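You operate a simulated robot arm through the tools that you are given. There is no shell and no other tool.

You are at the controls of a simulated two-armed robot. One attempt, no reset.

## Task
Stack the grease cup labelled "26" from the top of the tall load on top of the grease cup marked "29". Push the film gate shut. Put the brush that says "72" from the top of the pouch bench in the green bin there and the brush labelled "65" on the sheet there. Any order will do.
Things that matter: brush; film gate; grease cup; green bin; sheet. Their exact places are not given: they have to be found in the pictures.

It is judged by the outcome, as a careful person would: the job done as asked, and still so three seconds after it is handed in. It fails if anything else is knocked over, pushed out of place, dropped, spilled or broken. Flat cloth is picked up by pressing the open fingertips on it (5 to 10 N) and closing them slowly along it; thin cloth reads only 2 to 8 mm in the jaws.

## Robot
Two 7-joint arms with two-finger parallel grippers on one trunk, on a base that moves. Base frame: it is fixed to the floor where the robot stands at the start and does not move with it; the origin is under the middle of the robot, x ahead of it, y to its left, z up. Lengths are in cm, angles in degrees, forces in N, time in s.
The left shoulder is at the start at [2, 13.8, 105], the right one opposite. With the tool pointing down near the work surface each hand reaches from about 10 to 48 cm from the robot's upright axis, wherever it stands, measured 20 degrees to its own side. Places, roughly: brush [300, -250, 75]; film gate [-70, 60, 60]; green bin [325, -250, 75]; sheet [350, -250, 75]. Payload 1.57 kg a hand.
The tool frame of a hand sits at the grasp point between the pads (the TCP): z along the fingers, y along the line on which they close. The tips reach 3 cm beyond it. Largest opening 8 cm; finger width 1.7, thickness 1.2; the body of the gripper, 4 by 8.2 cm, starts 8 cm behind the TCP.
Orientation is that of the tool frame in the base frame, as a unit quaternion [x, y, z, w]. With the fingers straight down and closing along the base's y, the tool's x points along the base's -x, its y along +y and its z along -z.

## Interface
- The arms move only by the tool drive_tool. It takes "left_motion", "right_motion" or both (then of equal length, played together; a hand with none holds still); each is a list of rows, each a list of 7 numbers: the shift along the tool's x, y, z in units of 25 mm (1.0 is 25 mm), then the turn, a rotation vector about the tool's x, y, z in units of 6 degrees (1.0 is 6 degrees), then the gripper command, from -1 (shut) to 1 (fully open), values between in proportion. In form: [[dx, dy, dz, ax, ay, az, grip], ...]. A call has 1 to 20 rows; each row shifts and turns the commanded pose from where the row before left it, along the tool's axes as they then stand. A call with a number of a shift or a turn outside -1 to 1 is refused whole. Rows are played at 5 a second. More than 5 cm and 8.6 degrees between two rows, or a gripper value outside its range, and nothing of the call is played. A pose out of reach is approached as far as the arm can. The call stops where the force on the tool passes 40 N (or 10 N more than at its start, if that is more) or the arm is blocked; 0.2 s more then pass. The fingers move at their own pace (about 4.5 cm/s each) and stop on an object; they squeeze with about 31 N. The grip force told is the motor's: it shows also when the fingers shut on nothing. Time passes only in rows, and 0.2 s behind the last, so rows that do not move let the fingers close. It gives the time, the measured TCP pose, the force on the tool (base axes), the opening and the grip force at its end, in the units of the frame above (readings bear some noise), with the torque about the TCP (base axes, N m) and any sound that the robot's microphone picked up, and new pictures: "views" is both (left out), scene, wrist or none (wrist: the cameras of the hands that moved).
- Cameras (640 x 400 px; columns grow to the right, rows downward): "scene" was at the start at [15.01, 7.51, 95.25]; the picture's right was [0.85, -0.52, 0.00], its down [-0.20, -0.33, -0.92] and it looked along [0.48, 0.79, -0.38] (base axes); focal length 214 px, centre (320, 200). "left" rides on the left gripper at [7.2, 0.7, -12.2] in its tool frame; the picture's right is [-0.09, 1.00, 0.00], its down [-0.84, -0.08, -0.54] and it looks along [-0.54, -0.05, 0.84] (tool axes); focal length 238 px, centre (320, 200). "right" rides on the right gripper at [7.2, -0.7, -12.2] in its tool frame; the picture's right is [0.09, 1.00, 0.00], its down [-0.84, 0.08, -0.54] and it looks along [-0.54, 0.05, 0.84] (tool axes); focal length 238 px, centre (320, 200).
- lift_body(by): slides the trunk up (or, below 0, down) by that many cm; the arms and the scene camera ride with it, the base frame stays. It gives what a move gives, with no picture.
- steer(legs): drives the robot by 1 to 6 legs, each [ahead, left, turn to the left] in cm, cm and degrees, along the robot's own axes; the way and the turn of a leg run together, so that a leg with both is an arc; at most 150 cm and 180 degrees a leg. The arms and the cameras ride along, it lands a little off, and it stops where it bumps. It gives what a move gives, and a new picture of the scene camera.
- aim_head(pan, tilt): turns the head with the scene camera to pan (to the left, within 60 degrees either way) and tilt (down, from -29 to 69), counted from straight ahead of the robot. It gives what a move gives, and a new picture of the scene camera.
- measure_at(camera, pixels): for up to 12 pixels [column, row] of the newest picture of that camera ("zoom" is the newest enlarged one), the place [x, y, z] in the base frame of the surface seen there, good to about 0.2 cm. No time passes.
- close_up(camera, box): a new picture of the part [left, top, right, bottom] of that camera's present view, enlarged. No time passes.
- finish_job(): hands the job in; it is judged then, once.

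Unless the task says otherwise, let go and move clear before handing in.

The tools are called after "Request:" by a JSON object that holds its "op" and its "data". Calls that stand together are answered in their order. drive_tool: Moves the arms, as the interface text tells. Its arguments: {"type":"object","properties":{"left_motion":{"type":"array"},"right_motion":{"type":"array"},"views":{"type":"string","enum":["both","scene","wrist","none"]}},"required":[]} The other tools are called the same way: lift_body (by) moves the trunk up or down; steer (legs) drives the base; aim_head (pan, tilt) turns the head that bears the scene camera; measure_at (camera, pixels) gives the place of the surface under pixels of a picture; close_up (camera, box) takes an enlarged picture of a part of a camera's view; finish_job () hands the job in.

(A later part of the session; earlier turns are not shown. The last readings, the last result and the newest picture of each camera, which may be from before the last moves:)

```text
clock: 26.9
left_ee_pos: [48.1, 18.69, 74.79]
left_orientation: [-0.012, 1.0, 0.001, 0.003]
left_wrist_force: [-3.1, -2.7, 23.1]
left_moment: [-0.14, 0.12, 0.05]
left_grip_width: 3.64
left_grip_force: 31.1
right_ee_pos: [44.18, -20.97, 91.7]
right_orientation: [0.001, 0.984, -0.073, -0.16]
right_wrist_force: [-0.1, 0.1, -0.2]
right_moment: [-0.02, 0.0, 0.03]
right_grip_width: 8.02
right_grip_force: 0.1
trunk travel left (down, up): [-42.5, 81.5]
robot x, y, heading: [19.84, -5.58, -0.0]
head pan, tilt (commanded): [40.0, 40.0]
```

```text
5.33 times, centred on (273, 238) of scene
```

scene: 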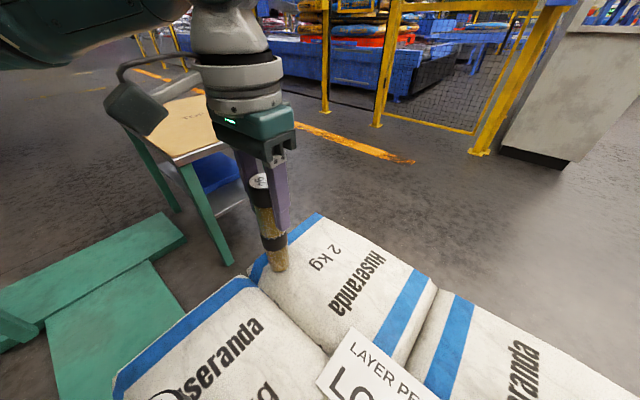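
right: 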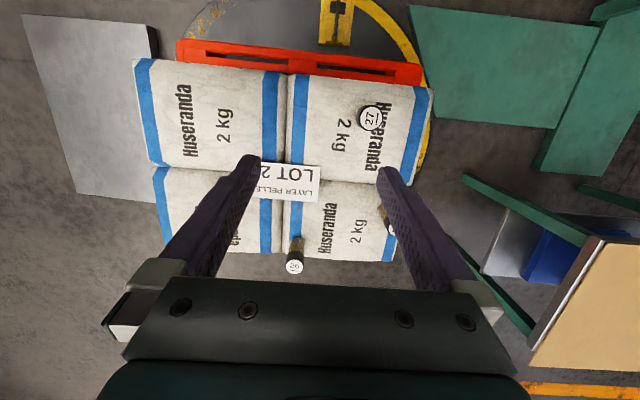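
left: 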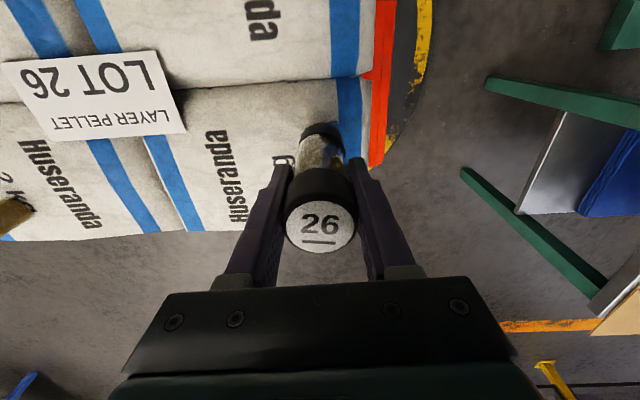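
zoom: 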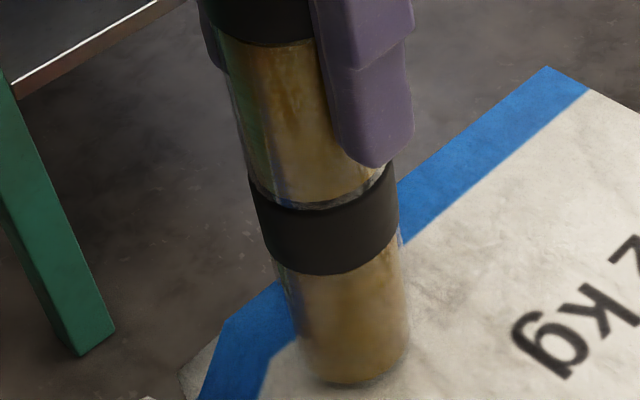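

Contact: 23 N upward force at z=74.8, so cup 26 rests on 29. I'll re-measure the alignment and ease off the pressure before releasing.

Request:
{"op": "measure_at", "data": {"camera": "zoom", "pixels": [[262, 190], [285, 198], [310, 202], [335, 200], [360, 190], [265, 225], [290, 236], [315, 242], [340, 240], [365, 232], [388, 220]]}}

Request:
{"op": "drive_tool", "data": {"left_motion": [[0, 0, -0.04, 0, 0, 0, -1], [0, 0, 0, 0, 0, 0, -1]], "views": "wrist"}}

```text
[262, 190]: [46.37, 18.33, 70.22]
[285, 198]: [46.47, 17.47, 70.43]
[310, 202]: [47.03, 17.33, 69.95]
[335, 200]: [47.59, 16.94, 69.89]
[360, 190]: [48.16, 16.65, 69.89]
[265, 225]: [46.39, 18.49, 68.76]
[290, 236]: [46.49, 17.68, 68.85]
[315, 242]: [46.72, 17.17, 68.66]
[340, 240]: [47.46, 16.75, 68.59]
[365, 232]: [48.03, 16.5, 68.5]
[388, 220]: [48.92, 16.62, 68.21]
```

```text
clock: 27.5
left_ee_pos: [48.08, 18.72, 74.96]
left_orientation: [-0.012, 1.0, 0.0, 0.001]
left_wrist_force: [2.4, 1.4, 6.9]
left_moment: [0.09, -0.31, 0.01]
left_grip_width: 3.65
left_grip_force: 30.8
right_ee_pos: [44.17, -20.89, 91.58]
right_orientation: [0.001, 0.984, -0.074, -0.16]
right_wrist_force: [-0.2, 0.0, 0.5]
right_moment: [0.01, 0.03, -0.01]
right_grip_width: 8.0
right_grip_force: 0.1
trunk travel left (down, up): [-42.5, 81.5]
robot x, y, heading: [20.25, -5.0, 0.1]
head pan, tilt (commanded): [40.0, 40.0]
```

left: 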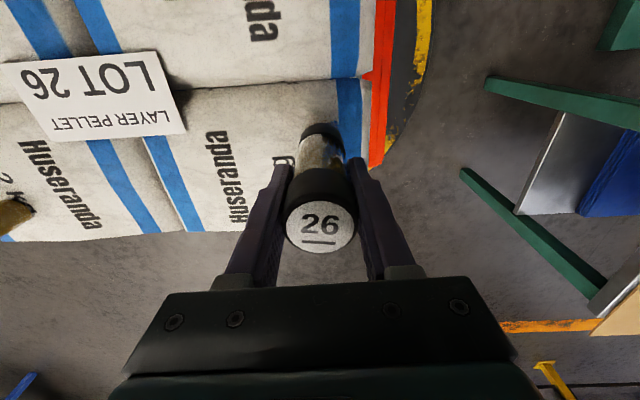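

Force is down to 7 N and cup 26 sits centred over 29. I'll open the fingers gradually.

Request:
{"op": "drive_tool", "data": {"left_motion": [[0, 0, 0, 0, 0, 0, -0.05], [0, 0, 0, 0, 0, 0, 0.0], [0, 0, 0, 0, 0, 0, 0.1], [0, 0, 0, 0, 0, 0, 0.3], [0, 0, 0, 0, 0, 0, 0.6], [0, 0, 0, 0, 0, 0, 0.6]], "views": "both"}}

Request:
{"op": "close_up", "data": {"camera": "scene", "box": [225, 150, 321, 280]}}

```text
clock: 28.9
left_ee_pos: [47.96, 18.59, 74.82]
left_orientation: [-0.012, 1.0, 0.001, 0.0]
left_wrist_force: [-0.3, 0.7, 0.2]
left_moment: [0.03, 0.0, 0.01]
left_grip_width: 6.39
left_grip_force: 0.0
right_ee_pos: [44.25, -20.87, 91.55]
right_orientation: [0.0, 0.984, -0.074, -0.16]
right_wrist_force: [0.5, 0.0, 0.0]
right_moment: [0.01, -0.01, 0.04]
right_grip_width: 8.02
right_grip_force: 0.0
trunk travel left (down, up): [-42.5, 81.5]
robot x, y, heading: [19.87, -5.19, -0.1]
head pan, tilt (commanded): [40.0, 40.0]
```

scene: 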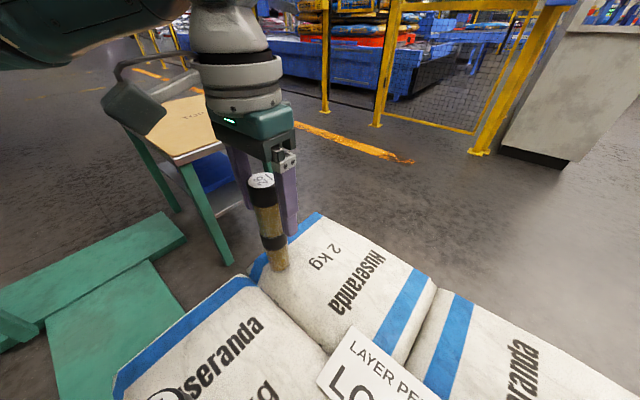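
left: 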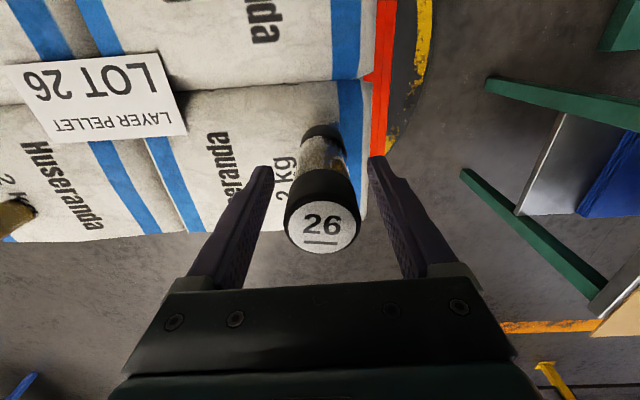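

```text
3.08 times, centred on (273, 215) of scene
```

zoom: 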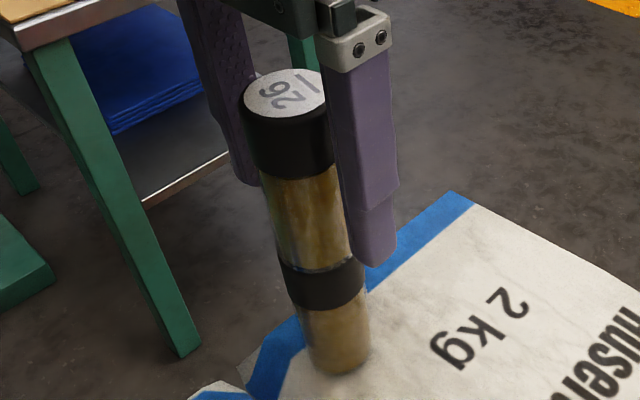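

The stack stands on its own with the fingers open. I'll raise the hand straight up, clear of it.

Request:
{"op": "drive_tool", "data": {"left_motion": [[0, 0, 0, 0, 0, 0, 1], [0, 0, -0.5, 0, 0, 0, 1], [0, 0, -0.9, 0, 0, 0, 1], [0, 0, -0.9, 0, 0, 0, 1], [0, 0, -0.9, 0, 0, 0, 1], [0, 0, -0.9, 0, 0, 0, 1], [0, 0, -0.9, 0, 0, 0, 1], [0, 0, -0.9, 0, 0, 0, 1], [0, 0, -0.9, 0, 0, 0, 1], [0, 0, 0, 0, 0, 0, 1]], "views": "both"}}

```text
clock: 31.3
left_ee_pos: [45.65, 19.49, 88.39]
left_orientation: [-0.007, 0.997, 0.03, -0.069]
left_wrist_force: [-0.8, 0.4, -0.3]
left_moment: [-0.03, 0.0, 0.03]
left_grip_width: 8.0
left_grip_force: 0.0
right_ee_pos: [44.2, -21.0, 91.56]
right_orientation: [0.0, 0.984, -0.075, -0.16]
right_wrist_force: [0.7, 0.3, -1.2]
right_moment: [0.02, 0.01, 0.03]
right_grip_width: 8.0
right_grip_force: 0.1
trunk travel left (down, up): [-42.5, 81.5]
robot x, y, heading: [20.08, -5.03, -0.0]
head pan, tilt (commanded): [40.0, 40.0]
stopped in row 10 (left hand): the arm was blocked; the commanded pose is now the measured one
```

scene: 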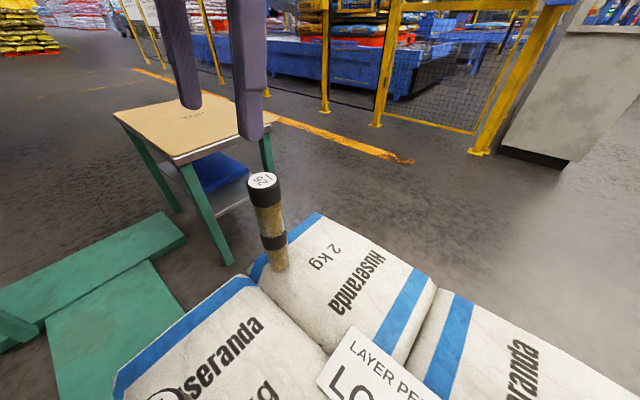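
left: 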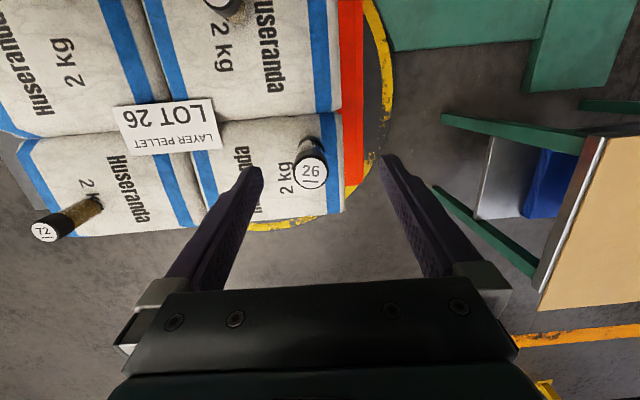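

Stack is standing well (cap 26 at (262,181)); the arm only hit its upper range. I'll raise the trunk for clearance and look left toward the film gate.

Request:
{"op": "lift_body", "data": {"by": 12}}

Request:
{"op": "aim_head", "data": {"pan": 60, "tilt": 25}}

```text
clock: 32.8
left_ee_pos: [45.8, 19.31, 100.48]
left_orientation: [-0.008, 0.997, 0.03, -0.068]
left_wrist_force: [0.3, -0.5, -0.3]
left_moment: [0.01, -0.01, 0.01]
left_grip_width: 8.02
left_grip_force: 0.1
right_ee_pos: [44.23, -20.91, 103.6]
right_orientation: [0.0, 0.984, -0.074, -0.161]
right_wrist_force: [0.0, -0.1, 0.4]
right_moment: [-0.02, 0.0, 0.02]
right_grip_width: 8.01
right_grip_force: 0.1
trunk travel left (down, up): [-54.5, 69.5]
robot x, y, heading: [19.95, -4.94, -0.0]
head pan, tilt (commanded): [40.0, 40.0]
```

```text
clock: 33.7
left_ee_pos: [45.67, 19.24, 100.62]
left_orientation: [-0.007, 0.997, 0.03, -0.068]
left_wrist_force: [-0.1, -0.2, 0.4]
left_moment: [0.0, 0.0, -0.03]
left_grip_width: 8.0
left_grip_force: 0.0
right_ee_pos: [44.23, -20.84, 103.6]
right_orientation: [0.0, 0.984, -0.074, -0.161]
right_wrist_force: [-0.4, 0.1, -0.4]
right_moment: [0.02, 0.03, 0.0]
right_grip_width: 8.03
right_grip_force: 0.0
trunk travel left (down, up): [-54.5, 69.5]
robot x, y, heading: [20.0, -5.31, -0.0]
head pan, tilt (commanded): [60.0, 25.0]
```

scene: 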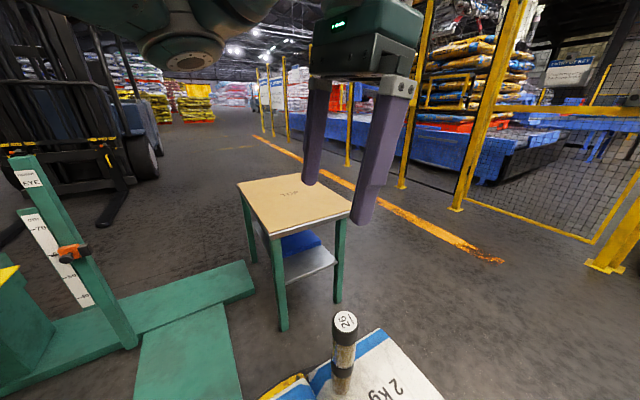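

I'll measure the machine parts on the left (mast with EYE label, yellow plate) before turning.

Request:
{"op": "measure_at", "data": {"camera": "scene", "pixels": [[25, 180], [68, 252], [125, 345], [20, 300], [10, 270], [290, 185], [245, 185], [350, 215], [300, 220], [60, 330], [230, 270], [200, 340]]}}

Request:
{"op": "steer", "data": {"legs": [[-20, 0, 0]]}}

```text
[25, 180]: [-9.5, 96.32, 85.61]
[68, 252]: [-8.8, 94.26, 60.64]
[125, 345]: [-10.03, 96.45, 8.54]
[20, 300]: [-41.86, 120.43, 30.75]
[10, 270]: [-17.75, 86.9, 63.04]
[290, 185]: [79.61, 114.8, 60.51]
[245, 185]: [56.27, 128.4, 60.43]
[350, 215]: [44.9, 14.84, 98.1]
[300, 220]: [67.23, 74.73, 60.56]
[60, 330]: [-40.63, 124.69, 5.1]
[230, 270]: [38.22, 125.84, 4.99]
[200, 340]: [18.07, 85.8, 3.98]
```

```text
clock: 35.2
left_ee_pos: [25.86, 19.36, 100.46]
left_orientation: [-0.009, 0.997, 0.03, -0.068]
left_wrist_force: [-0.1, -0.3, 0.7]
left_moment: [-0.02, 0.0, 0.0]
left_grip_width: 8.0
left_grip_force: 0.1
right_ee_pos: [24.5, -20.82, 103.59]
right_orientation: [-0.001, 0.984, -0.074, -0.161]
right_wrist_force: [-0.4, 0.2, -1.0]
right_moment: [0.02, 0.03, -0.01]
right_grip_width: 7.99
right_grip_force: 0.0
trunk travel left (down, up): [-54.5, 69.5]
robot x, y, heading: [0.03, -5.17, 0.1]
head pan, tilt (commanded): [60.0, 25.0]
```

scene: 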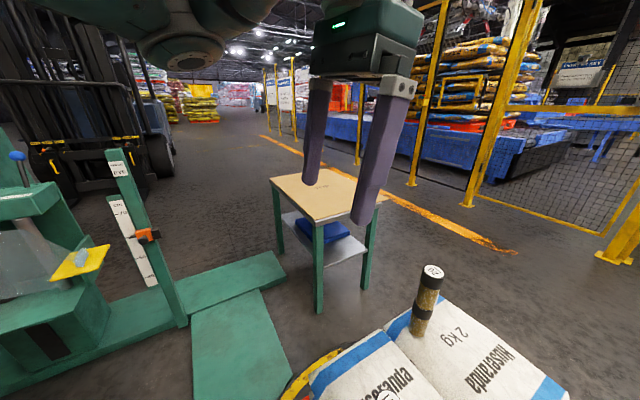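

The machine lies at y>85; there's room to turn here. I'll turn left by 60 degrees.

Request:
{"op": "steer", "data": {"legs": [[0, 0, 60]]}}

```text
clock: 38.3
left_ee_pos: [-8.62, 29.24, 100.46]
left_orientation: [-0.513, 0.855, -0.009, -0.074]
left_wrist_force: [-0.1, -0.1, 0.6]
left_moment: [0.0, 0.04, 0.01]
left_grip_width: 8.01
left_grip_force: 0.0
right_ee_pos: [25.78, 8.38, 103.54]
right_orientation: [-0.499, 0.848, -0.144, -0.1]
right_wrist_force: [0.1, -0.1, 0.1]
right_moment: [-0.02, 0.0, 0.01]
right_grip_width: 8.01
right_grip_force: 0.1
trunk travel left (down, up): [-54.5, 69.5]
robot x, y, heading: [0.28, -5.22, 61.0]
head pan, tilt (commanded): [60.0, 25.0]
```

scene: 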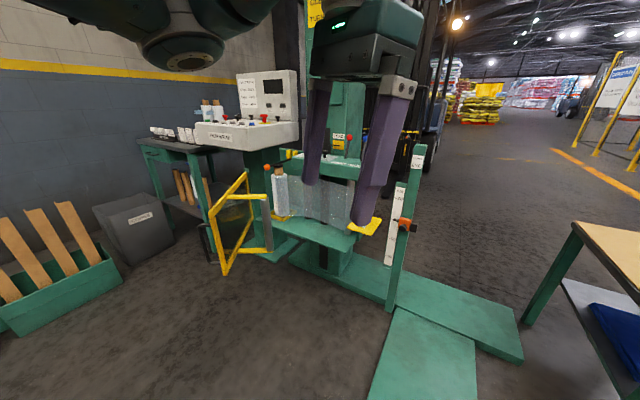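

A yellow framed gate stands open at about (235,225) by the film carriage. I'll zoom in on it and measure its parts.

Request:
{"op": "close_up", "data": {"camera": "scene", "box": [180, 130, 420, 300]}}

Request:
{"op": "measure_at", "data": {"camera": "scene", "pixels": [[246, 172], [209, 213], [224, 272], [267, 248], [267, 198], [250, 210], [229, 240], [272, 225], [280, 190], [295, 235], [265, 168], [365, 228]]}}

```text
2.35 times, centred on (300, 215) of scene
```

zoom: 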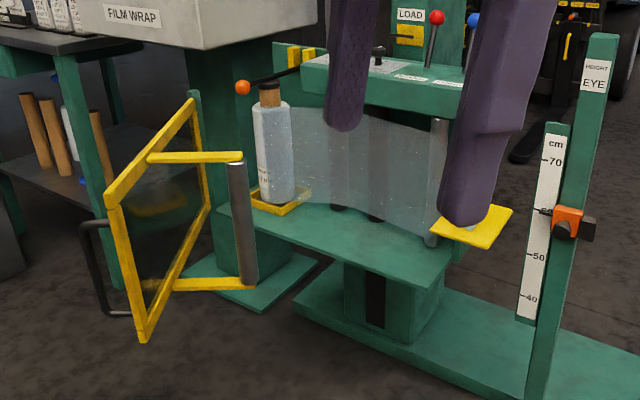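

```text
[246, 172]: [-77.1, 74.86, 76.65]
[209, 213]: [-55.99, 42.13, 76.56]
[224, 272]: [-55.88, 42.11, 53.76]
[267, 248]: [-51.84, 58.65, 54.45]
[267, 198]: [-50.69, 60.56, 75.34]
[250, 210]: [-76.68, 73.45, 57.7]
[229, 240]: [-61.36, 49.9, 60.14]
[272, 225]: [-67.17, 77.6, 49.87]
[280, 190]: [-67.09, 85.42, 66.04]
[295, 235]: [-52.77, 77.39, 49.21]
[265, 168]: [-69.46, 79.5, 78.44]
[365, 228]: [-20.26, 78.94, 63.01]
```

The gate panel runs from a hinge near (-77,75) to its free edge near (-56,42), z 54–77, with a roller on its inner side; shut means swinging it counter-clockwise toward the film. I'll measure what surrounds the closed position.

Request:
{"op": "measure_at", "data": {"camera": "zoom", "pixels": [[305, 75], [458, 102], [270, 85], [242, 88], [300, 50], [190, 105], [112, 205], [85, 225], [120, 315], [150, 158], [238, 158], [240, 285]]}}

Request:
{"op": "measure_at", "data": {"camera": "zoom", "pixels": [[435, 180], [470, 225], [300, 150], [410, 160], [220, 215], [440, 260], [200, 40], [140, 20], [380, 65], [436, 20], [270, 200], [565, 220]]}}

```text
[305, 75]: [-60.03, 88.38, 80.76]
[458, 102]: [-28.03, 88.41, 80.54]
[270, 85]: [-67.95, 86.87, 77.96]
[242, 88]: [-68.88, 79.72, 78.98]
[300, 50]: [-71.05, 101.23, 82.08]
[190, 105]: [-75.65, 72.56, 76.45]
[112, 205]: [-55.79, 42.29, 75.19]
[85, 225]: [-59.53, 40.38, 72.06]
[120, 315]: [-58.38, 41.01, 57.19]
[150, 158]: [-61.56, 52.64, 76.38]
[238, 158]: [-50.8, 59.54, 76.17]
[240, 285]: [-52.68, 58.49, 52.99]
```

```text
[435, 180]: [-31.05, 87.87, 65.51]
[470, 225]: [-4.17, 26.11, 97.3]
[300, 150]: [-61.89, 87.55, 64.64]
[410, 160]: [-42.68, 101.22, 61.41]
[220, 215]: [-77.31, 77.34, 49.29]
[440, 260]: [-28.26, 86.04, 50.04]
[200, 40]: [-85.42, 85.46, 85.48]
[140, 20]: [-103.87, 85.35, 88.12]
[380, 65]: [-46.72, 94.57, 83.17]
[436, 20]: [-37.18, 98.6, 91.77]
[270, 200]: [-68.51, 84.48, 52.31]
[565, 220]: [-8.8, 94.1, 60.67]
```

Clear space: the bridge front is at y≈88 and the shut gate would be near y≈75. I'll slide left in two stages to about (-64, 30), staying above the gate with the hands at z≈100.

Request:
{"op": "steer", "data": {"legs": [[0, 45, 0]]}}

Request:
{"op": "aim_head", "data": {"pan": 10, "tilt": 45}}

```text
clock: 41.1
left_ee_pos: [-48.94, 51.17, 100.46]
left_orientation: [-0.516, 0.853, -0.009, -0.075]
left_wrist_force: [0.3, 0.0, 0.1]
left_moment: [0.02, 0.02, 0.0]
left_grip_width: 7.99
left_grip_force: 0.2
right_ee_pos: [-14.41, 30.57, 103.63]
right_orientation: [-0.503, 0.846, -0.146, -0.1]
right_wrist_force: [-0.3, 0.0, -0.1]
right_moment: [0.01, 0.0, 0.0]
right_grip_width: 8.02
right_grip_force: 0.1
trunk travel left (down, up): [-54.5, 69.5]
robot x, y, heading: [-39.7, 16.74, 61.4]
head pan, tilt (commanded): [60.0, 25.0]
```

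scene: 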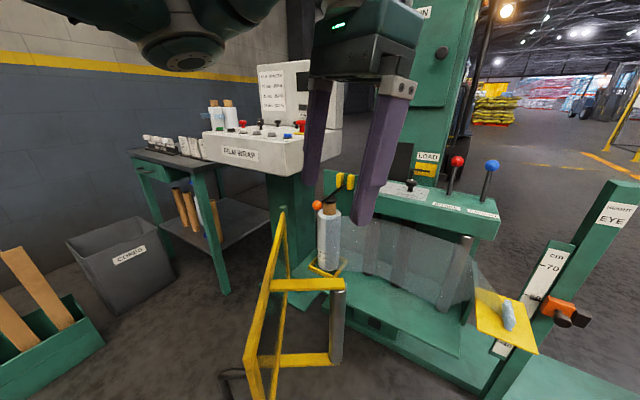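

```text
clock: 42.3
left_ee_pos: [-48.86, 51.19, 100.54]
left_orientation: [-0.517, 0.853, -0.01, -0.075]
left_wrist_force: [0.0, 0.4, 0.2]
left_moment: [0.02, 0.03, -0.04]
left_grip_width: 8.0
left_grip_force: 0.0
right_ee_pos: [-14.37, 30.6, 103.57]
right_orientation: [-0.502, 0.847, -0.146, -0.1]
right_wrist_force: [0.1, 0.2, -0.1]
right_moment: [0.0, -0.02, -0.05]
right_grip_width: 7.98
right_grip_force: 0.0
trunk travel left (down, up): [-54.5, 69.5]
robot x, y, heading: [-40.07, 16.89, 61.3]
head pan, tilt (commanded): [10.0, 45.0]
```

scene: 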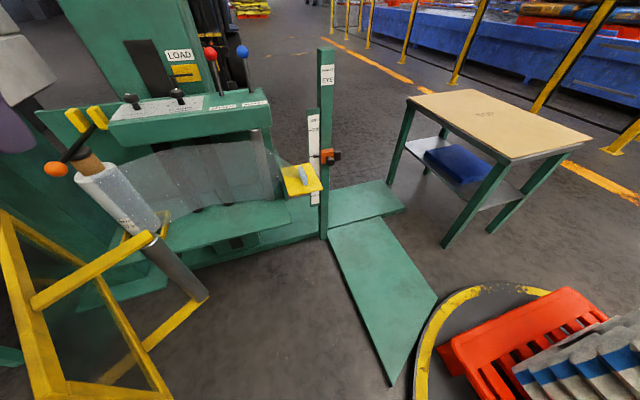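

The view shows the open gate at the lower left. I'll continue left 28 cm and aim the head down at the gate.

Request:
{"op": "steer", "data": {"legs": [[0, 28, 0]]}}

Request:
{"op": "aim_head", "data": {"pan": 10, "tilt": 60}}

```text
clock: 44.2
left_ee_pos: [-73.46, 64.36, 100.61]
left_orientation: [-0.517, 0.853, -0.009, -0.075]
left_wrist_force: [-1.0, 0.2, -0.3]
left_moment: [-0.01, 0.02, 0.01]
left_grip_width: 7.99
left_grip_force: 0.1
right_ee_pos: [-38.75, 43.94, 103.58]
right_orientation: [-0.504, 0.846, -0.145, -0.099]
right_wrist_force: [-0.8, 0.0, -0.3]
right_moment: [0.01, 0.02, 0.03]
right_grip_width: 8.01
right_grip_force: 0.1
trunk travel left (down, up): [-54.5, 69.5]
robot x, y, heading: [-64.32, 30.04, 61.5]
head pan, tilt (commanded): [10.0, 45.0]
```

scene: 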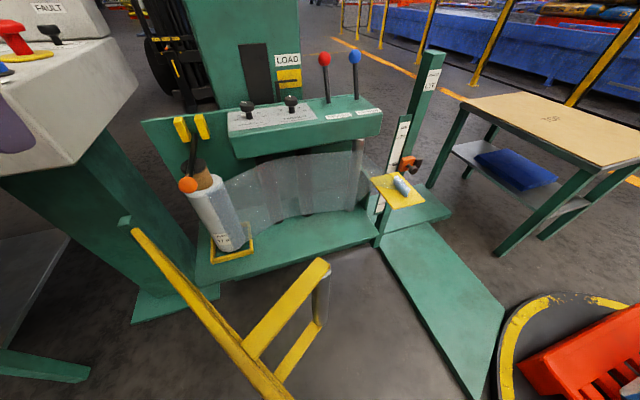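

```text
clock: 45.0
left_ee_pos: [-73.33, 64.37, 100.51]
left_orientation: [-0.517, 0.853, -0.01, -0.074]
left_wrist_force: [-0.4, -0.5, -0.2]
left_moment: [-0.04, -0.01, -0.01]
left_grip_width: 7.99
left_grip_force: 0.1
right_ee_pos: [-38.75, 43.86, 103.63]
right_orientation: [-0.504, 0.845, -0.146, -0.1]
right_wrist_force: [0.9, -0.1, 0.4]
right_moment: [-0.01, -0.02, -0.04]
right_grip_width: 7.99
right_grip_force: 0.0
trunk travel left (down, up): [-54.5, 69.5]
robot x, y, heading: [-64.22, 29.78, 61.6]
head pan, tilt (commanded): [10.0, 60.0]
```

scene: 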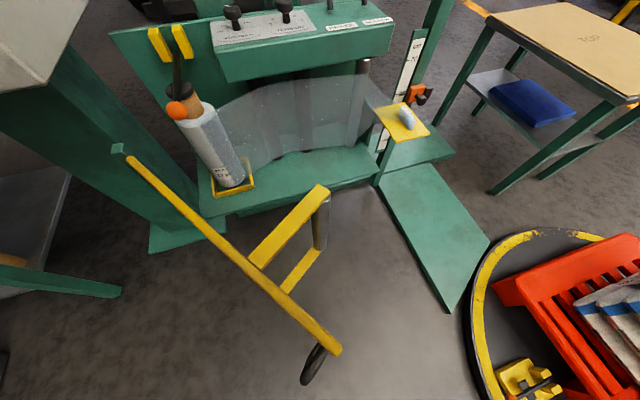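

Now the gate is seen from above: hinge at (120,150), free end at (335,347). I'll measure these, and the console corner near my left hand.

Request:
{"op": "measure_at", "data": {"camera": "scene", "pixels": [[118, 148], [130, 162], [200, 225], [250, 275], [335, 348], [322, 188], [312, 370], [45, 75], [80, 10], [10, 85], [150, 200], [30, 280]]}}

```text
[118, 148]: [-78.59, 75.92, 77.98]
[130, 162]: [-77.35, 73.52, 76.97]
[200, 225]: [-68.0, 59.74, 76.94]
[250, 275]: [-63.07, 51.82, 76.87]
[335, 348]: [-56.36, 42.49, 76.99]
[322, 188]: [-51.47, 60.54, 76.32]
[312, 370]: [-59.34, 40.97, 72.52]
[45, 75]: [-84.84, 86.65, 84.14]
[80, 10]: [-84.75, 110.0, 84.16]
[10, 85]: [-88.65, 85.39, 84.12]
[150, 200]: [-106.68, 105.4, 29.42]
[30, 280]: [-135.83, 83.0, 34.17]
```

The hinge is near (-78, 75.3) and the panel top is at z=77. I'll lower the trunk to bring the hands into working height, then take the left hand (closed) to the outer side of the gate.

Request:
{"op": "lift_body", "data": {"by": -10}}

Request:
{"op": "drive_tool", "data": {"left_motion": [[0, 0, 0, 0.28, -0.65, 0, 1], [0, 0, 0, 0.28, -0.65, 0, 0.5], [0.98, -0.96, 0, 0, 0, 0, 0], [0.98, -0.96, 0, 0, 0, 0, -0.5], [0.98, -0.96, 0, 0, 0, 0, -1], [0.98, -0.96, 0, 0, 0, 0, -1], [0.98, -0.96, 0, 0, 0, 0, -1], [0, 0, 0, 0, 0, 0, -1]], "views": "both"}}

```text
clock: 46.3
left_ee_pos: [-73.33, 64.34, 90.45]
left_orientation: [-0.518, 0.852, -0.011, -0.075]
left_wrist_force: [-0.5, -0.8, 0.3]
left_moment: [-0.02, 0.02, 0.01]
left_grip_width: 7.95
left_grip_force: 0.0
right_ee_pos: [-38.84, 43.94, 93.54]
right_orientation: [-0.503, 0.846, -0.145, -0.101]
right_wrist_force: [-0.4, -0.5, -0.9]
right_moment: [-0.02, 0.01, -0.01]
right_grip_width: 7.98
right_grip_force: 0.0
trunk travel left (down, up): [-44.5, 79.5]
robot x, y, heading: [-64.21, 30.06, 61.6]
head pan, tilt (commanded): [10.0, 60.0]
```

```text
clock: 48.0
left_ee_pos: [-66.65, 51.35, 90.3]
left_orientation: [-0.516, 0.855, -0.001, -0.043]
left_wrist_force: [-18.8, 36.0, 5.1]
left_moment: [-5.64, -2.47, -2.76]
left_grip_width: 0.02
left_grip_force: 21.2
left hand out of reach, approached as far as the arm can: row 5, 6, 7
right_ee_pos: [-38.87, 43.89, 93.58]
right_orientation: [-0.503, 0.846, -0.145, -0.1]
right_wrist_force: [0.1, 0.2, -0.6]
right_moment: [0.01, -0.01, -0.02]
right_grip_width: 7.95
right_grip_force: 0.1
trunk travel left (down, up): [-44.5, 79.5]
robot x, y, heading: [-64.31, 30.4, 61.6]
head pan, tilt (commanded): [10.0, 60.0]
stopped in row 8 (left hand): the force on the tool passed its limit at 163 N (the readings are from after the stop); the commanded pose is now the measured one
```

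scene: 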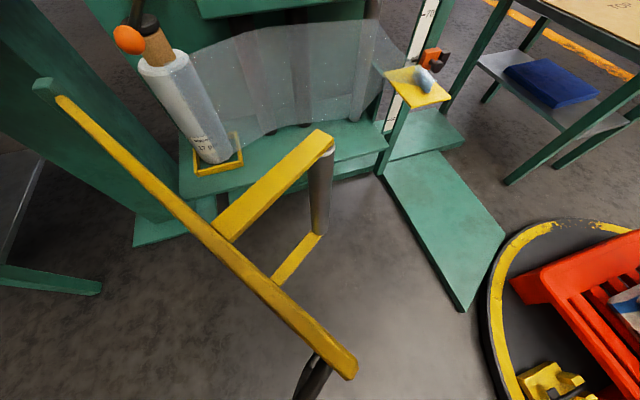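
left: 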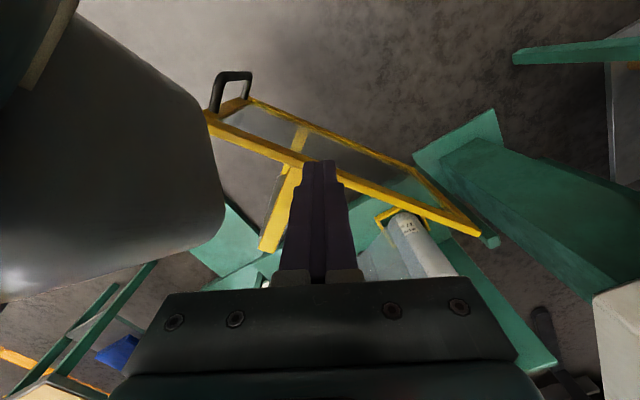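

The left hand ran against my own trunk (gray body at the left of the wrist view), nothing else was touched; the gate looks unmoved. I'll move the hand forward away from the trunk, then back the base off so the gate lies further out in front.

Request:
{"op": "drive_tool", "data": {"left_motion": [[-0.6, 0.3, 0, 0, 0, 0, -1], [-0.8, 0.5, 0, 0, 0, 0, -1], [-0.8, 0.5, 0, 0, 0, 0, -1], [0, 0, 0, 0, 0, 0, -1]], "views": "both"}}

```text
clock: 49.0
left_ee_pos: [-66.79, 57.63, 90.0]
left_orientation: [-0.521, 0.853, -0.005, -0.038]
left_wrist_force: [-0.2, 0.9, -0.4]
left_moment: [0.0, -0.01, 0.03]
left_grip_width: 0.0
left_grip_force: 21.4
right_ee_pos: [-38.76, 43.83, 93.59]
right_orientation: [-0.504, 0.846, -0.147, -0.099]
right_wrist_force: [0.0, 0.1, -0.1]
right_moment: [0.01, -0.04, -0.01]
right_grip_width: 7.99
right_grip_force: 0.0
trunk travel left (down, up): [-44.5, 79.5]
robot x, y, heading: [-64.32, 30.48, 61.6]
head pan, tilt (commanded): [10.0, 60.0]
```

scene: 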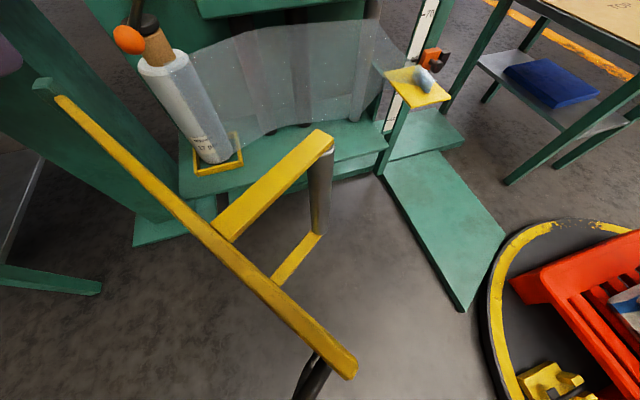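
left: 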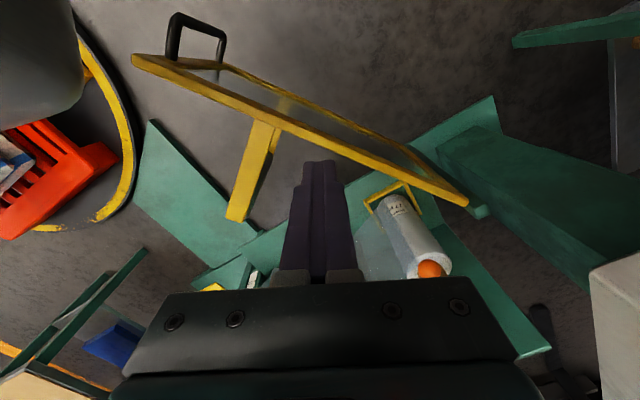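

The hand is free with zero force. I'll back the base up 14 cm.

Request:
{"op": "steer", "data": {"legs": [[-14, 0, 0]]}}

```text
clock: 50.3
left_ee_pos: [-73.51, 44.97, 90.05]
left_orientation: [-0.518, 0.854, -0.004, -0.039]
left_wrist_force: [0.6, 0.4, 0.7]
left_moment: [0.0, 0.03, 0.0]
left_grip_width: 0.0
left_grip_force: 21.4
right_ee_pos: [-45.68, 31.03, 93.64]
right_orientation: [-0.502, 0.846, -0.146, -0.1]
right_wrist_force: [-0.7, -0.5, -0.7]
right_moment: [0.0, 0.0, -0.01]
right_grip_width: 8.01
right_grip_force: 0.0
trunk travel left (down, up): [-44.5, 79.5]
robot x, y, heading: [-71.13, 17.55, 61.2]
head pan, tilt (commanded): [10.0, 60.0]
```

scene: 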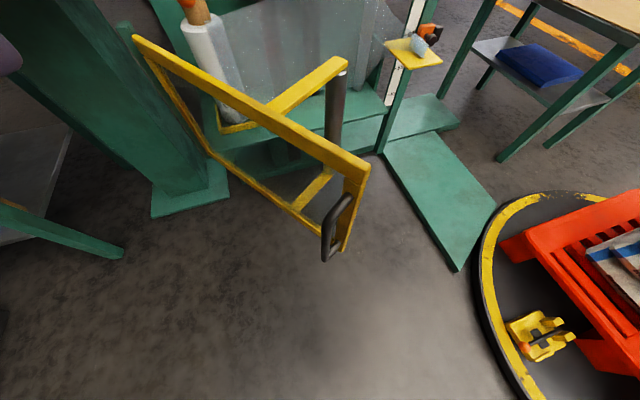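

The hand is 13 cm outside the gate now. I'll straighten it, lower to z≈72 (fingers across the top rail height), and come up close to the gate's outer face.

Request:
{"op": "drive_tool", "data": {"left_motion": [[0, 0, 0.9, 0.3, -0.68, 0, -1], [0, 0, 0.9, 0, 0, 0, -1], [0, 0, 0.9, 0, 0, 0, -1], [0, 0, 0.9, 0, 0, 0, -1], [0, 0, 0.9, 0, 0, 0, -1], [0, 0, 0.9, 0, 0, 0, -1], [0, 0, 0.9, 0, 0, 0, -1], [0, 0, 0.9, 0, 0, 0, -1], [0, 0, 0, 0, 0, 0, -1]], "views": "both"}}

```text
clock: 52.3
left_ee_pos: [-73.5, 45.05, 72.06]
left_orientation: [-0.518, 0.855, 0.001, 0.0]
left_wrist_force: [-0.3, -0.7, -1.0]
left_moment: [0.02, -0.03, 0.0]
left_grip_width: 0.0
left_grip_force: 21.4
right_ee_pos: [-45.44, 31.4, 93.68]
right_orientation: [-0.502, 0.847, -0.146, -0.1]
right_wrist_force: [0.1, 0.6, -0.1]
right_moment: [0.03, 0.0, 0.0]
right_grip_width: 8.0
right_grip_force: 0.1
trunk travel left (down, up): [-44.5, 79.5]
robot x, y, heading: [-71.39, 17.62, 61.4]
head pan, tilt (commanded): [10.0, 60.0]
```

scene: 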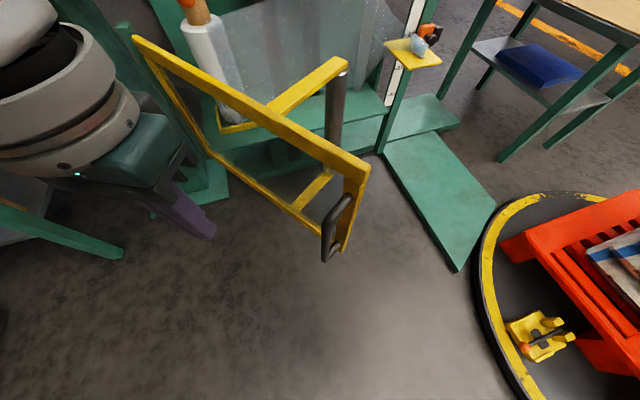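
left: 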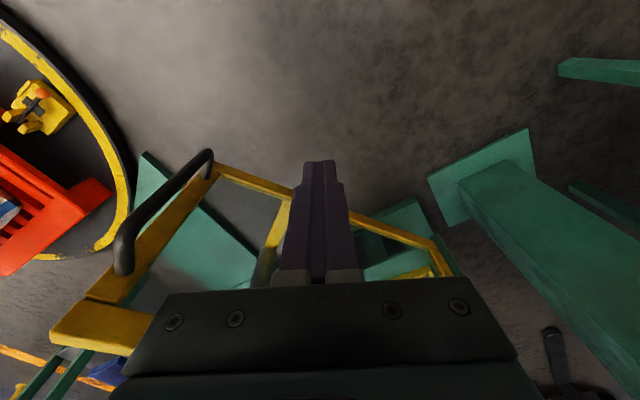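

The closed fingers are at (-73.5,45,72), outside the gate. I'll approach it and push along the first part of its arc.

Request:
{"op": "drive_tool", "data": {"left_motion": [[-0.845, -0.505, 0, 0, 0, 0, -1], [-0.845, -0.505, 0, 0, 0, 0, -1], [-0.845, -0.505, 0, 0, 0, 0, -1], [-0.845, -0.505, 0, 0, 0, 0, -1], [-0.35, -0.2, 0, 0, 0, 0, -1], [-0.35, -0.2, 0, 0, 0, 0, -1], [0, 0, 0, 0, 0, 0, -1]], "views": "both"}}

```text
clock: 53.9
left_ee_pos: [-63.49, 51.38, 72.11]
left_orientation: [-0.519, 0.855, 0.002, 0.0]
left_wrist_force: [0.2, 0.4, -0.1]
left_moment: [0.01, -0.01, 0.0]
left_grip_width: 0.0
left_grip_force: 20.8
right_ee_pos: [-45.56, 31.21, 93.49]
right_orientation: [-0.502, 0.847, -0.145, -0.1]
right_wrist_force: [-0.6, 0.5, 0.0]
right_moment: [-0.02, -0.02, 0.0]
right_grip_width: 8.0
right_grip_force: 0.2
trunk travel left (down, up): [-44.5, 79.5]
robot x, y, heading: [-70.89, 17.77, 61.3]
head pan, tilt (commanded): [10.0, 60.0]
```

scene: 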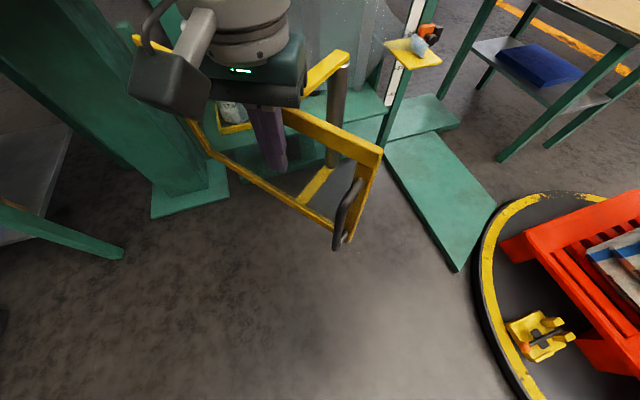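
left: 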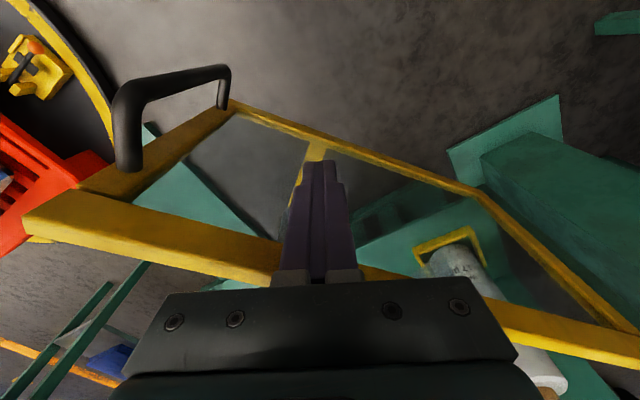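

The gate swings lightly with the hand (its free end moved to (380,150)). I'll go on pushing along the arc.

Request:
{"op": "drive_tool", "data": {"left_motion": [[-0.41, -0.2, 0, 0, 0, 0, -1], [-0.41, -0.2, 0, 0, 0, 0, -1], [-0.41, -0.2, 0, 0, 0, 0, -1], [-0.41, -0.2, 0, 0, 0, 0, -1], [-0.41, -0.2, 0, 0, 0, 0, -1], [-0.41, -0.2, 0, 0, 0, 0, -1], [-0.48, -0.1, 0, 0, 0, 0, -1], [-0.48, -0.1, 0, 0, 0, 0, -1], [-0.48, -0.1, 0, 0, 0, 0, -1], [-0.48, -0.1, 0, 0, 0, 0, -1], [0, 0, 0, 0, 0, 0, -1]], "views": "both"}}

```text
clock: 56.3
left_ee_pos: [-55.3, 58.95, 72.03]
left_orientation: [-0.518, 0.855, 0.002, 0.001]
left_wrist_force: [-0.8, -0.5, 0.0]
left_moment: [0.01, 0.0, 0.02]
left_grip_width: 0.0
left_grip_force: 21.5
left hand out of reach, approached as far as the arm can: row 10
right_ee_pos: [-45.48, 31.3, 93.56]
right_orientation: [-0.502, 0.847, -0.145, -0.1]
right_wrist_force: [-0.4, 0.3, 0.4]
right_moment: [0.02, -0.03, 0.02]
right_grip_width: 8.0
right_grip_force: 0.0
trunk travel left (down, up): [-44.5, 79.5]
robot x, y, heading: [-71.13, 17.71, 61.5]
head pan, tilt (commanded): [10.0, 60.0]
```

scene: 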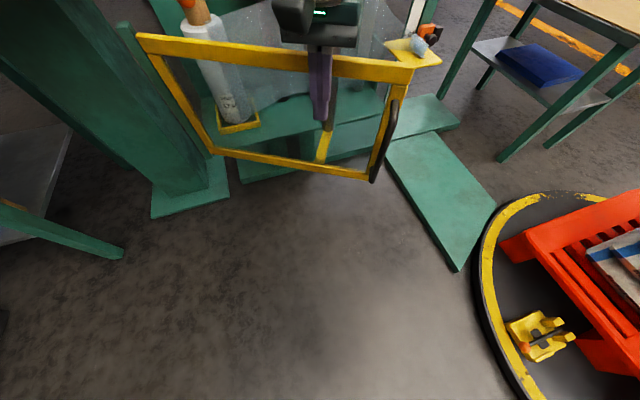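
left: 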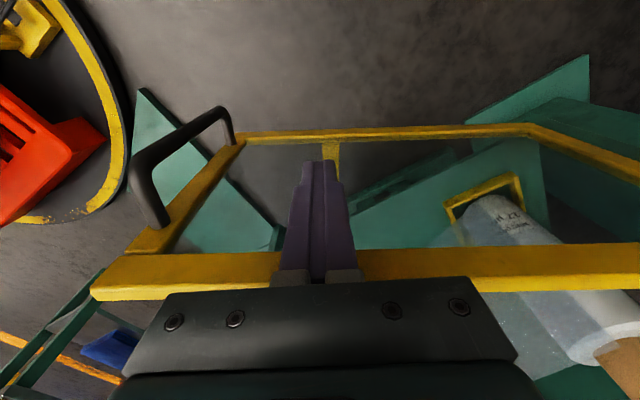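

The gate is about half shut and the arm is at its reach. I'll pull the hand back 20 cm, then drive the base 19 cm ahead and resume.

Request:
{"op": "drive_tool", "data": {"left_motion": [[0.5, 0, 0, 0, 0, 0, -1], [1, 0, 0, 0, 0, 0, -1], [1, 0, 0, 0, 0, 0, -1], [1, 0, 0, 0, 0, 0, -1], [1, 0, 0, 0, 0, 0, -1], [1, 0, 0, 0, 0, 0, -1], [1, 0, 0, 0, 0, 0, -1], [1, 0, 0, 0, 0, 0, -1], [0.5, 0, 0, 0, 0, 0, -1]], "views": "scene"}}

Request:
{"op": "steer", "data": {"legs": [[18, 0, 0]]}}

```text
clock: 58.3
left_ee_pos: [-64.8, 41.21, 72.07]
left_orientation: [-0.519, 0.855, 0.001, 0.0]
left_wrist_force: [-0.5, -0.4, 0.1]
left_moment: [-0.01, 0.01, -0.01]
left_grip_width: 0.01
left_grip_force: 21.5
right_ee_pos: [-45.51, 31.1, 93.57]
right_orientation: [-0.502, 0.847, -0.146, -0.1]
right_wrist_force: [-0.7, 0.4, 0.5]
right_moment: [-0.02, -0.02, -0.01]
right_grip_width: 8.0
right_grip_force: 0.0
trunk travel left (down, up): [-44.5, 79.5]
robot x, y, heading: [-70.97, 17.56, 61.4]
head pan, tilt (commanded): [10.0, 60.0]
```

scene: 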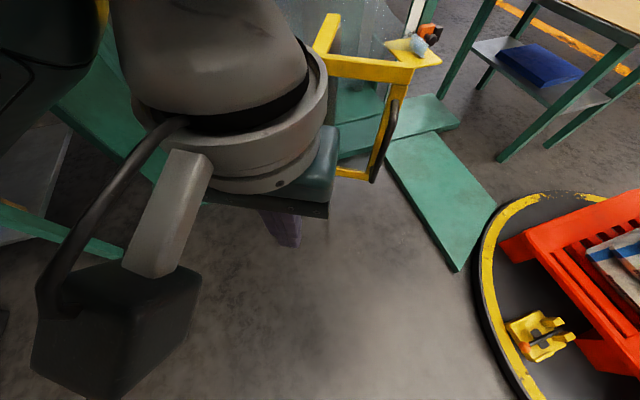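

```text
clock: 59.8
left_ee_pos: [-55.97, 56.91, 71.97]
left_orientation: [-0.518, 0.855, 0.001, 0.0]
left_wrist_force: [-0.3, 0.2, -0.8]
left_moment: [0.01, 0.02, -0.01]
left_grip_width: 0.01
left_grip_force: 21.2
right_ee_pos: [-37.12, 46.67, 93.61]
right_orientation: [-0.501, 0.847, -0.146, -0.1]
right_wrist_force: [-0.1, -0.4, 0.4]
right_moment: [-0.01, -0.02, 0.01]
right_grip_width: 8.01
right_grip_force: 0.0
trunk travel left (down, up): [-44.5, 79.5]
robot x, y, heading: [-62.46, 33.03, 61.4]
head pan, tilt (commanded): [10.0, 60.0]
```

scene: 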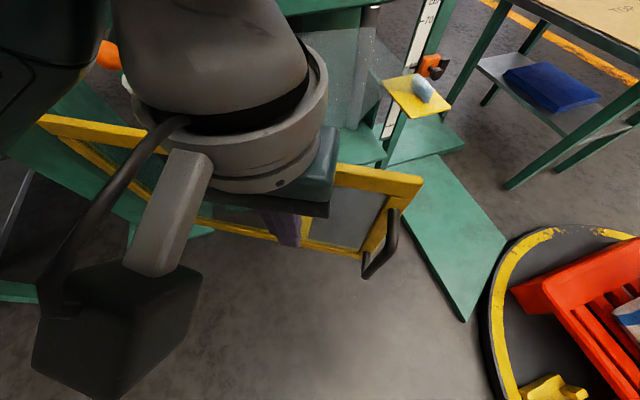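

The hand is back at the gate. I'll push on along the arc toward nearly shut.

Request:
{"op": "drive_tool", "data": {"left_motion": [[-0.4, 0.02, 0, 0, 0, 0, -1], [-0.4, 0.02, 0, 0, 0, 0, -1], [-0.4, 0, 0, 0, 0, 0, -1], [-0.4, -0.02, 0, 0, 0, 0, -1], [-0.4, -0.02, 0, 0, 0, 0, -1], [-0.4, -0.02, 0, 0, 0, 0, -1], [-0.4, -0.01, 0, 0, 0, 0, -1], [-0.4, 0.05, 0, 0, 0, 0, -1], [-0.4, 0.06, 0, 0, 0, 0, -1], [-0.4, 0.06, 0, 0, 0, 0, -1], [-0.4, 0.06, 0, 0, 0, 0, -1], [0, 0, 0, 0, 0, 0, -1]], "views": "both"}}

```text
clock: 62.4
left_ee_pos: [-51.3, 66.97, 71.85]
left_orientation: [-0.518, 0.856, 0.001, 0.001]
left_wrist_force: [-0.1, -0.3, 0.3]
left_moment: [0.03, 0.01, 0.02]
left_grip_width: 0.01
left_grip_force: 21.1
right_ee_pos: [-37.02, 46.69, 93.59]
right_orientation: [-0.501, 0.847, -0.146, -0.1]
right_wrist_force: [0.4, -0.6, -0.2]
right_moment: [0.0, -0.04, -0.02]
right_grip_width: 8.02
right_grip_force: 0.1
trunk travel left (down, up): [-44.5, 79.5]
robot x, y, heading: [-62.4, 32.99, 61.3]
head pan, tilt (commanded): [10.0, 60.0]
```

scene: 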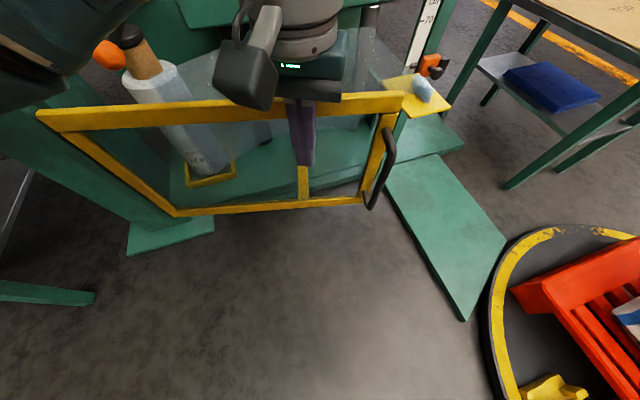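
left: 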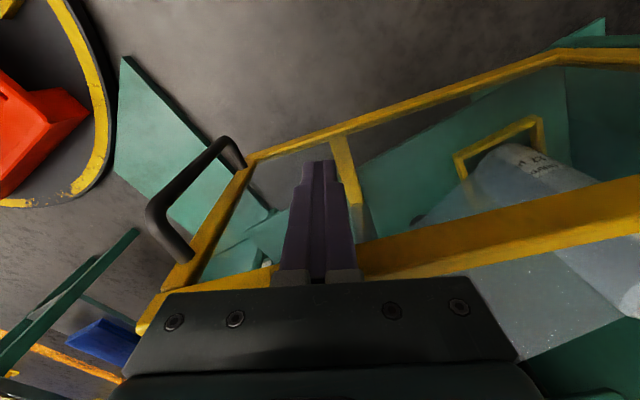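

The gate is at about -12 degrees from the film line. I'll push the last part more slowly and watch the force.

Request:
{"op": "drive_tool", "data": {"left_motion": [[-0.3, 0.08, 0, 0, 0, 0, -1], [-0.3, 0.08, 0, 0, 0, 0, -1], [-0.3, 0.09, 0, 0, 0, 0, -1], [-0.3, 0.09, 0, 0, 0, 0, -1], [-0.3, 0.09, 0, 0, 0, 0, -1], [-0.3, 0.1, 0, 0, 0, 0, -1], [0, 0, 0, 0, 0, 0, -1]], "views": "both"}}

```text
clock: 64.0
left_ee_pos: [-50.52, 71.44, 71.97]
left_orientation: [-0.518, 0.856, 0.001, 0.001]
left_wrist_force: [0.3, -0.1, 0.6]
left_moment: [-0.01, 0.04, 0.01]
left_grip_width: 0.0
left_grip_force: 21.1
right_ee_pos: [-37.13, 46.78, 93.64]
right_orientation: [-0.502, 0.847, -0.146, -0.101]
right_wrist_force: [0.3, 0.2, -0.5]
right_moment: [0.03, 0.04, -0.01]
right_grip_width: 7.98
right_grip_force: 0.0
trunk travel left (down, up): [-44.5, 79.5]
robot x, y, heading: [-62.74, 33.01, 61.0]
head pan, tilt (commanded): [10.0, 60.0]
```

scene: 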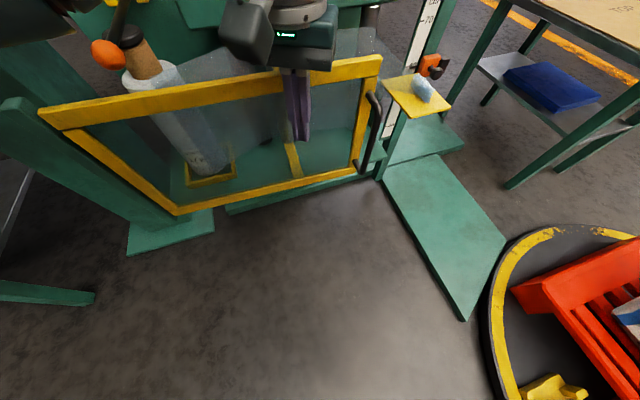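
left: 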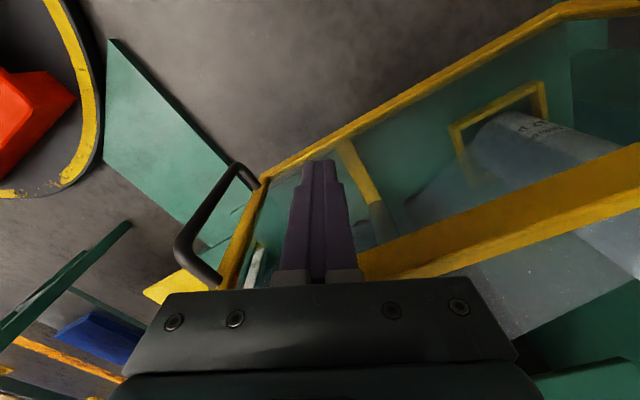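

Still no resisting force. I'll look closely at the gate and the roller/film before continuing.

Request:
{"op": "close_up", "data": {"camera": "scene", "box": [20, 0, 460, 230]}}

Request:
{"op": "measure_at", "data": {"camera": "scene", "pixels": [[42, 112], [100, 108], [200, 90], [340, 72], [378, 62], [108, 52], [375, 95], [365, 165], [418, 85], [180, 210]]}}

```text
1.45 times, centred on (240, 115) of scene
```

zoom: 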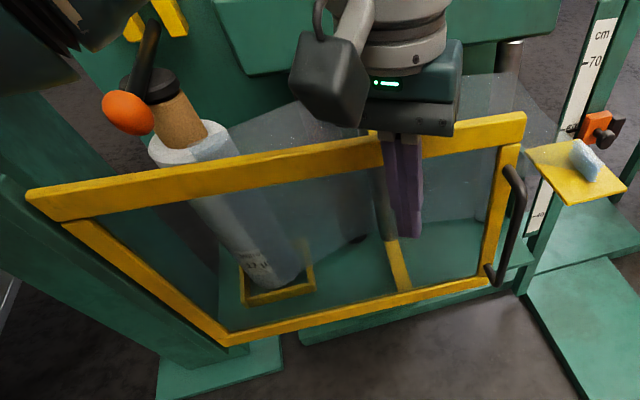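

```text
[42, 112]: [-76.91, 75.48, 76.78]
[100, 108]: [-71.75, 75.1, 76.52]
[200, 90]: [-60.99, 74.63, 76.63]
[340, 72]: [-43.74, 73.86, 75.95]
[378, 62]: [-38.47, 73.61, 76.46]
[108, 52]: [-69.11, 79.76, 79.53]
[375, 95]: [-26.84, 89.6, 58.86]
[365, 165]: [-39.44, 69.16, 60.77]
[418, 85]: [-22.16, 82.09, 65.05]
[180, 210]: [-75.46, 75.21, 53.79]
```

The gate is now at about -3 degrees (free end (-38.5, 73.6)), and the orange-ball lever is unmoved. I'll push the remaining bit in small steps until it meets a stop.

Request:
{"op": "drive_tool", "data": {"left_motion": [[-0.18, 0.09, 0, 0, 0, 0, -1], [-0.18, 0.09, 0, 0, 0, 0, -1], [-0.18, 0.09, 0, 0, 0, 0, -1], [-0.18, 0.09, 0, 0, 0, 0, -1], [0, 0, 0, 0, 0, 0, -1]], "views": "scene"}}

Request:
{"op": "measure_at", "data": {"camera": "scene", "pixels": [[42, 112], [100, 108], [200, 90], [340, 72], [378, 57]]}}

```text
clock: 65.2
left_ee_pos: [-50.32, 73.6, 72.0]
left_orientation: [-0.518, 0.855, 0.001, 0.0]
left_wrist_force: [-0.3, 0.1, 0.7]
left_moment: [0.02, 0.0, 0.03]
left_grip_width: 0.01
left_grip_force: 20.6
right_ee_pos: [-36.99, 46.76, 93.52]
right_orientation: [-0.502, 0.847, -0.146, -0.1]
right_wrist_force: [0.1, 0.4, 0.1]
right_moment: [0.01, -0.03, 0.02]
right_grip_width: 7.99
right_grip_force: 0.0
trunk travel left (down, up): [-44.5, 79.5]
robot x, y, heading: [-62.45, 33.22, 61.3]
head pan, tilt (commanded): [10.0, 60.0]
```

scene: 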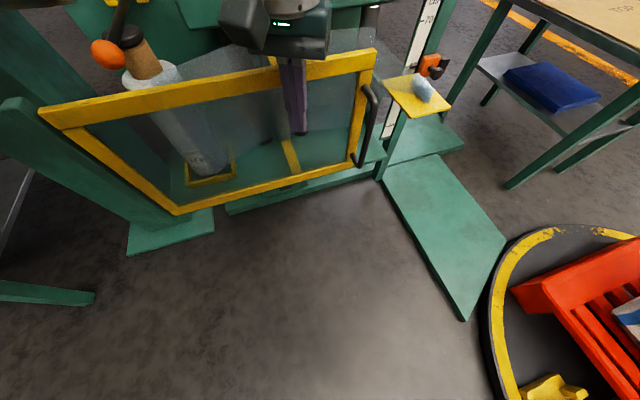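

```text
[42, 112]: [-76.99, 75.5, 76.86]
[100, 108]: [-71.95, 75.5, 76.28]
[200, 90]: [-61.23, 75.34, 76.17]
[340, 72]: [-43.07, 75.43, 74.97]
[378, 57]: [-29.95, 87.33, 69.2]
```

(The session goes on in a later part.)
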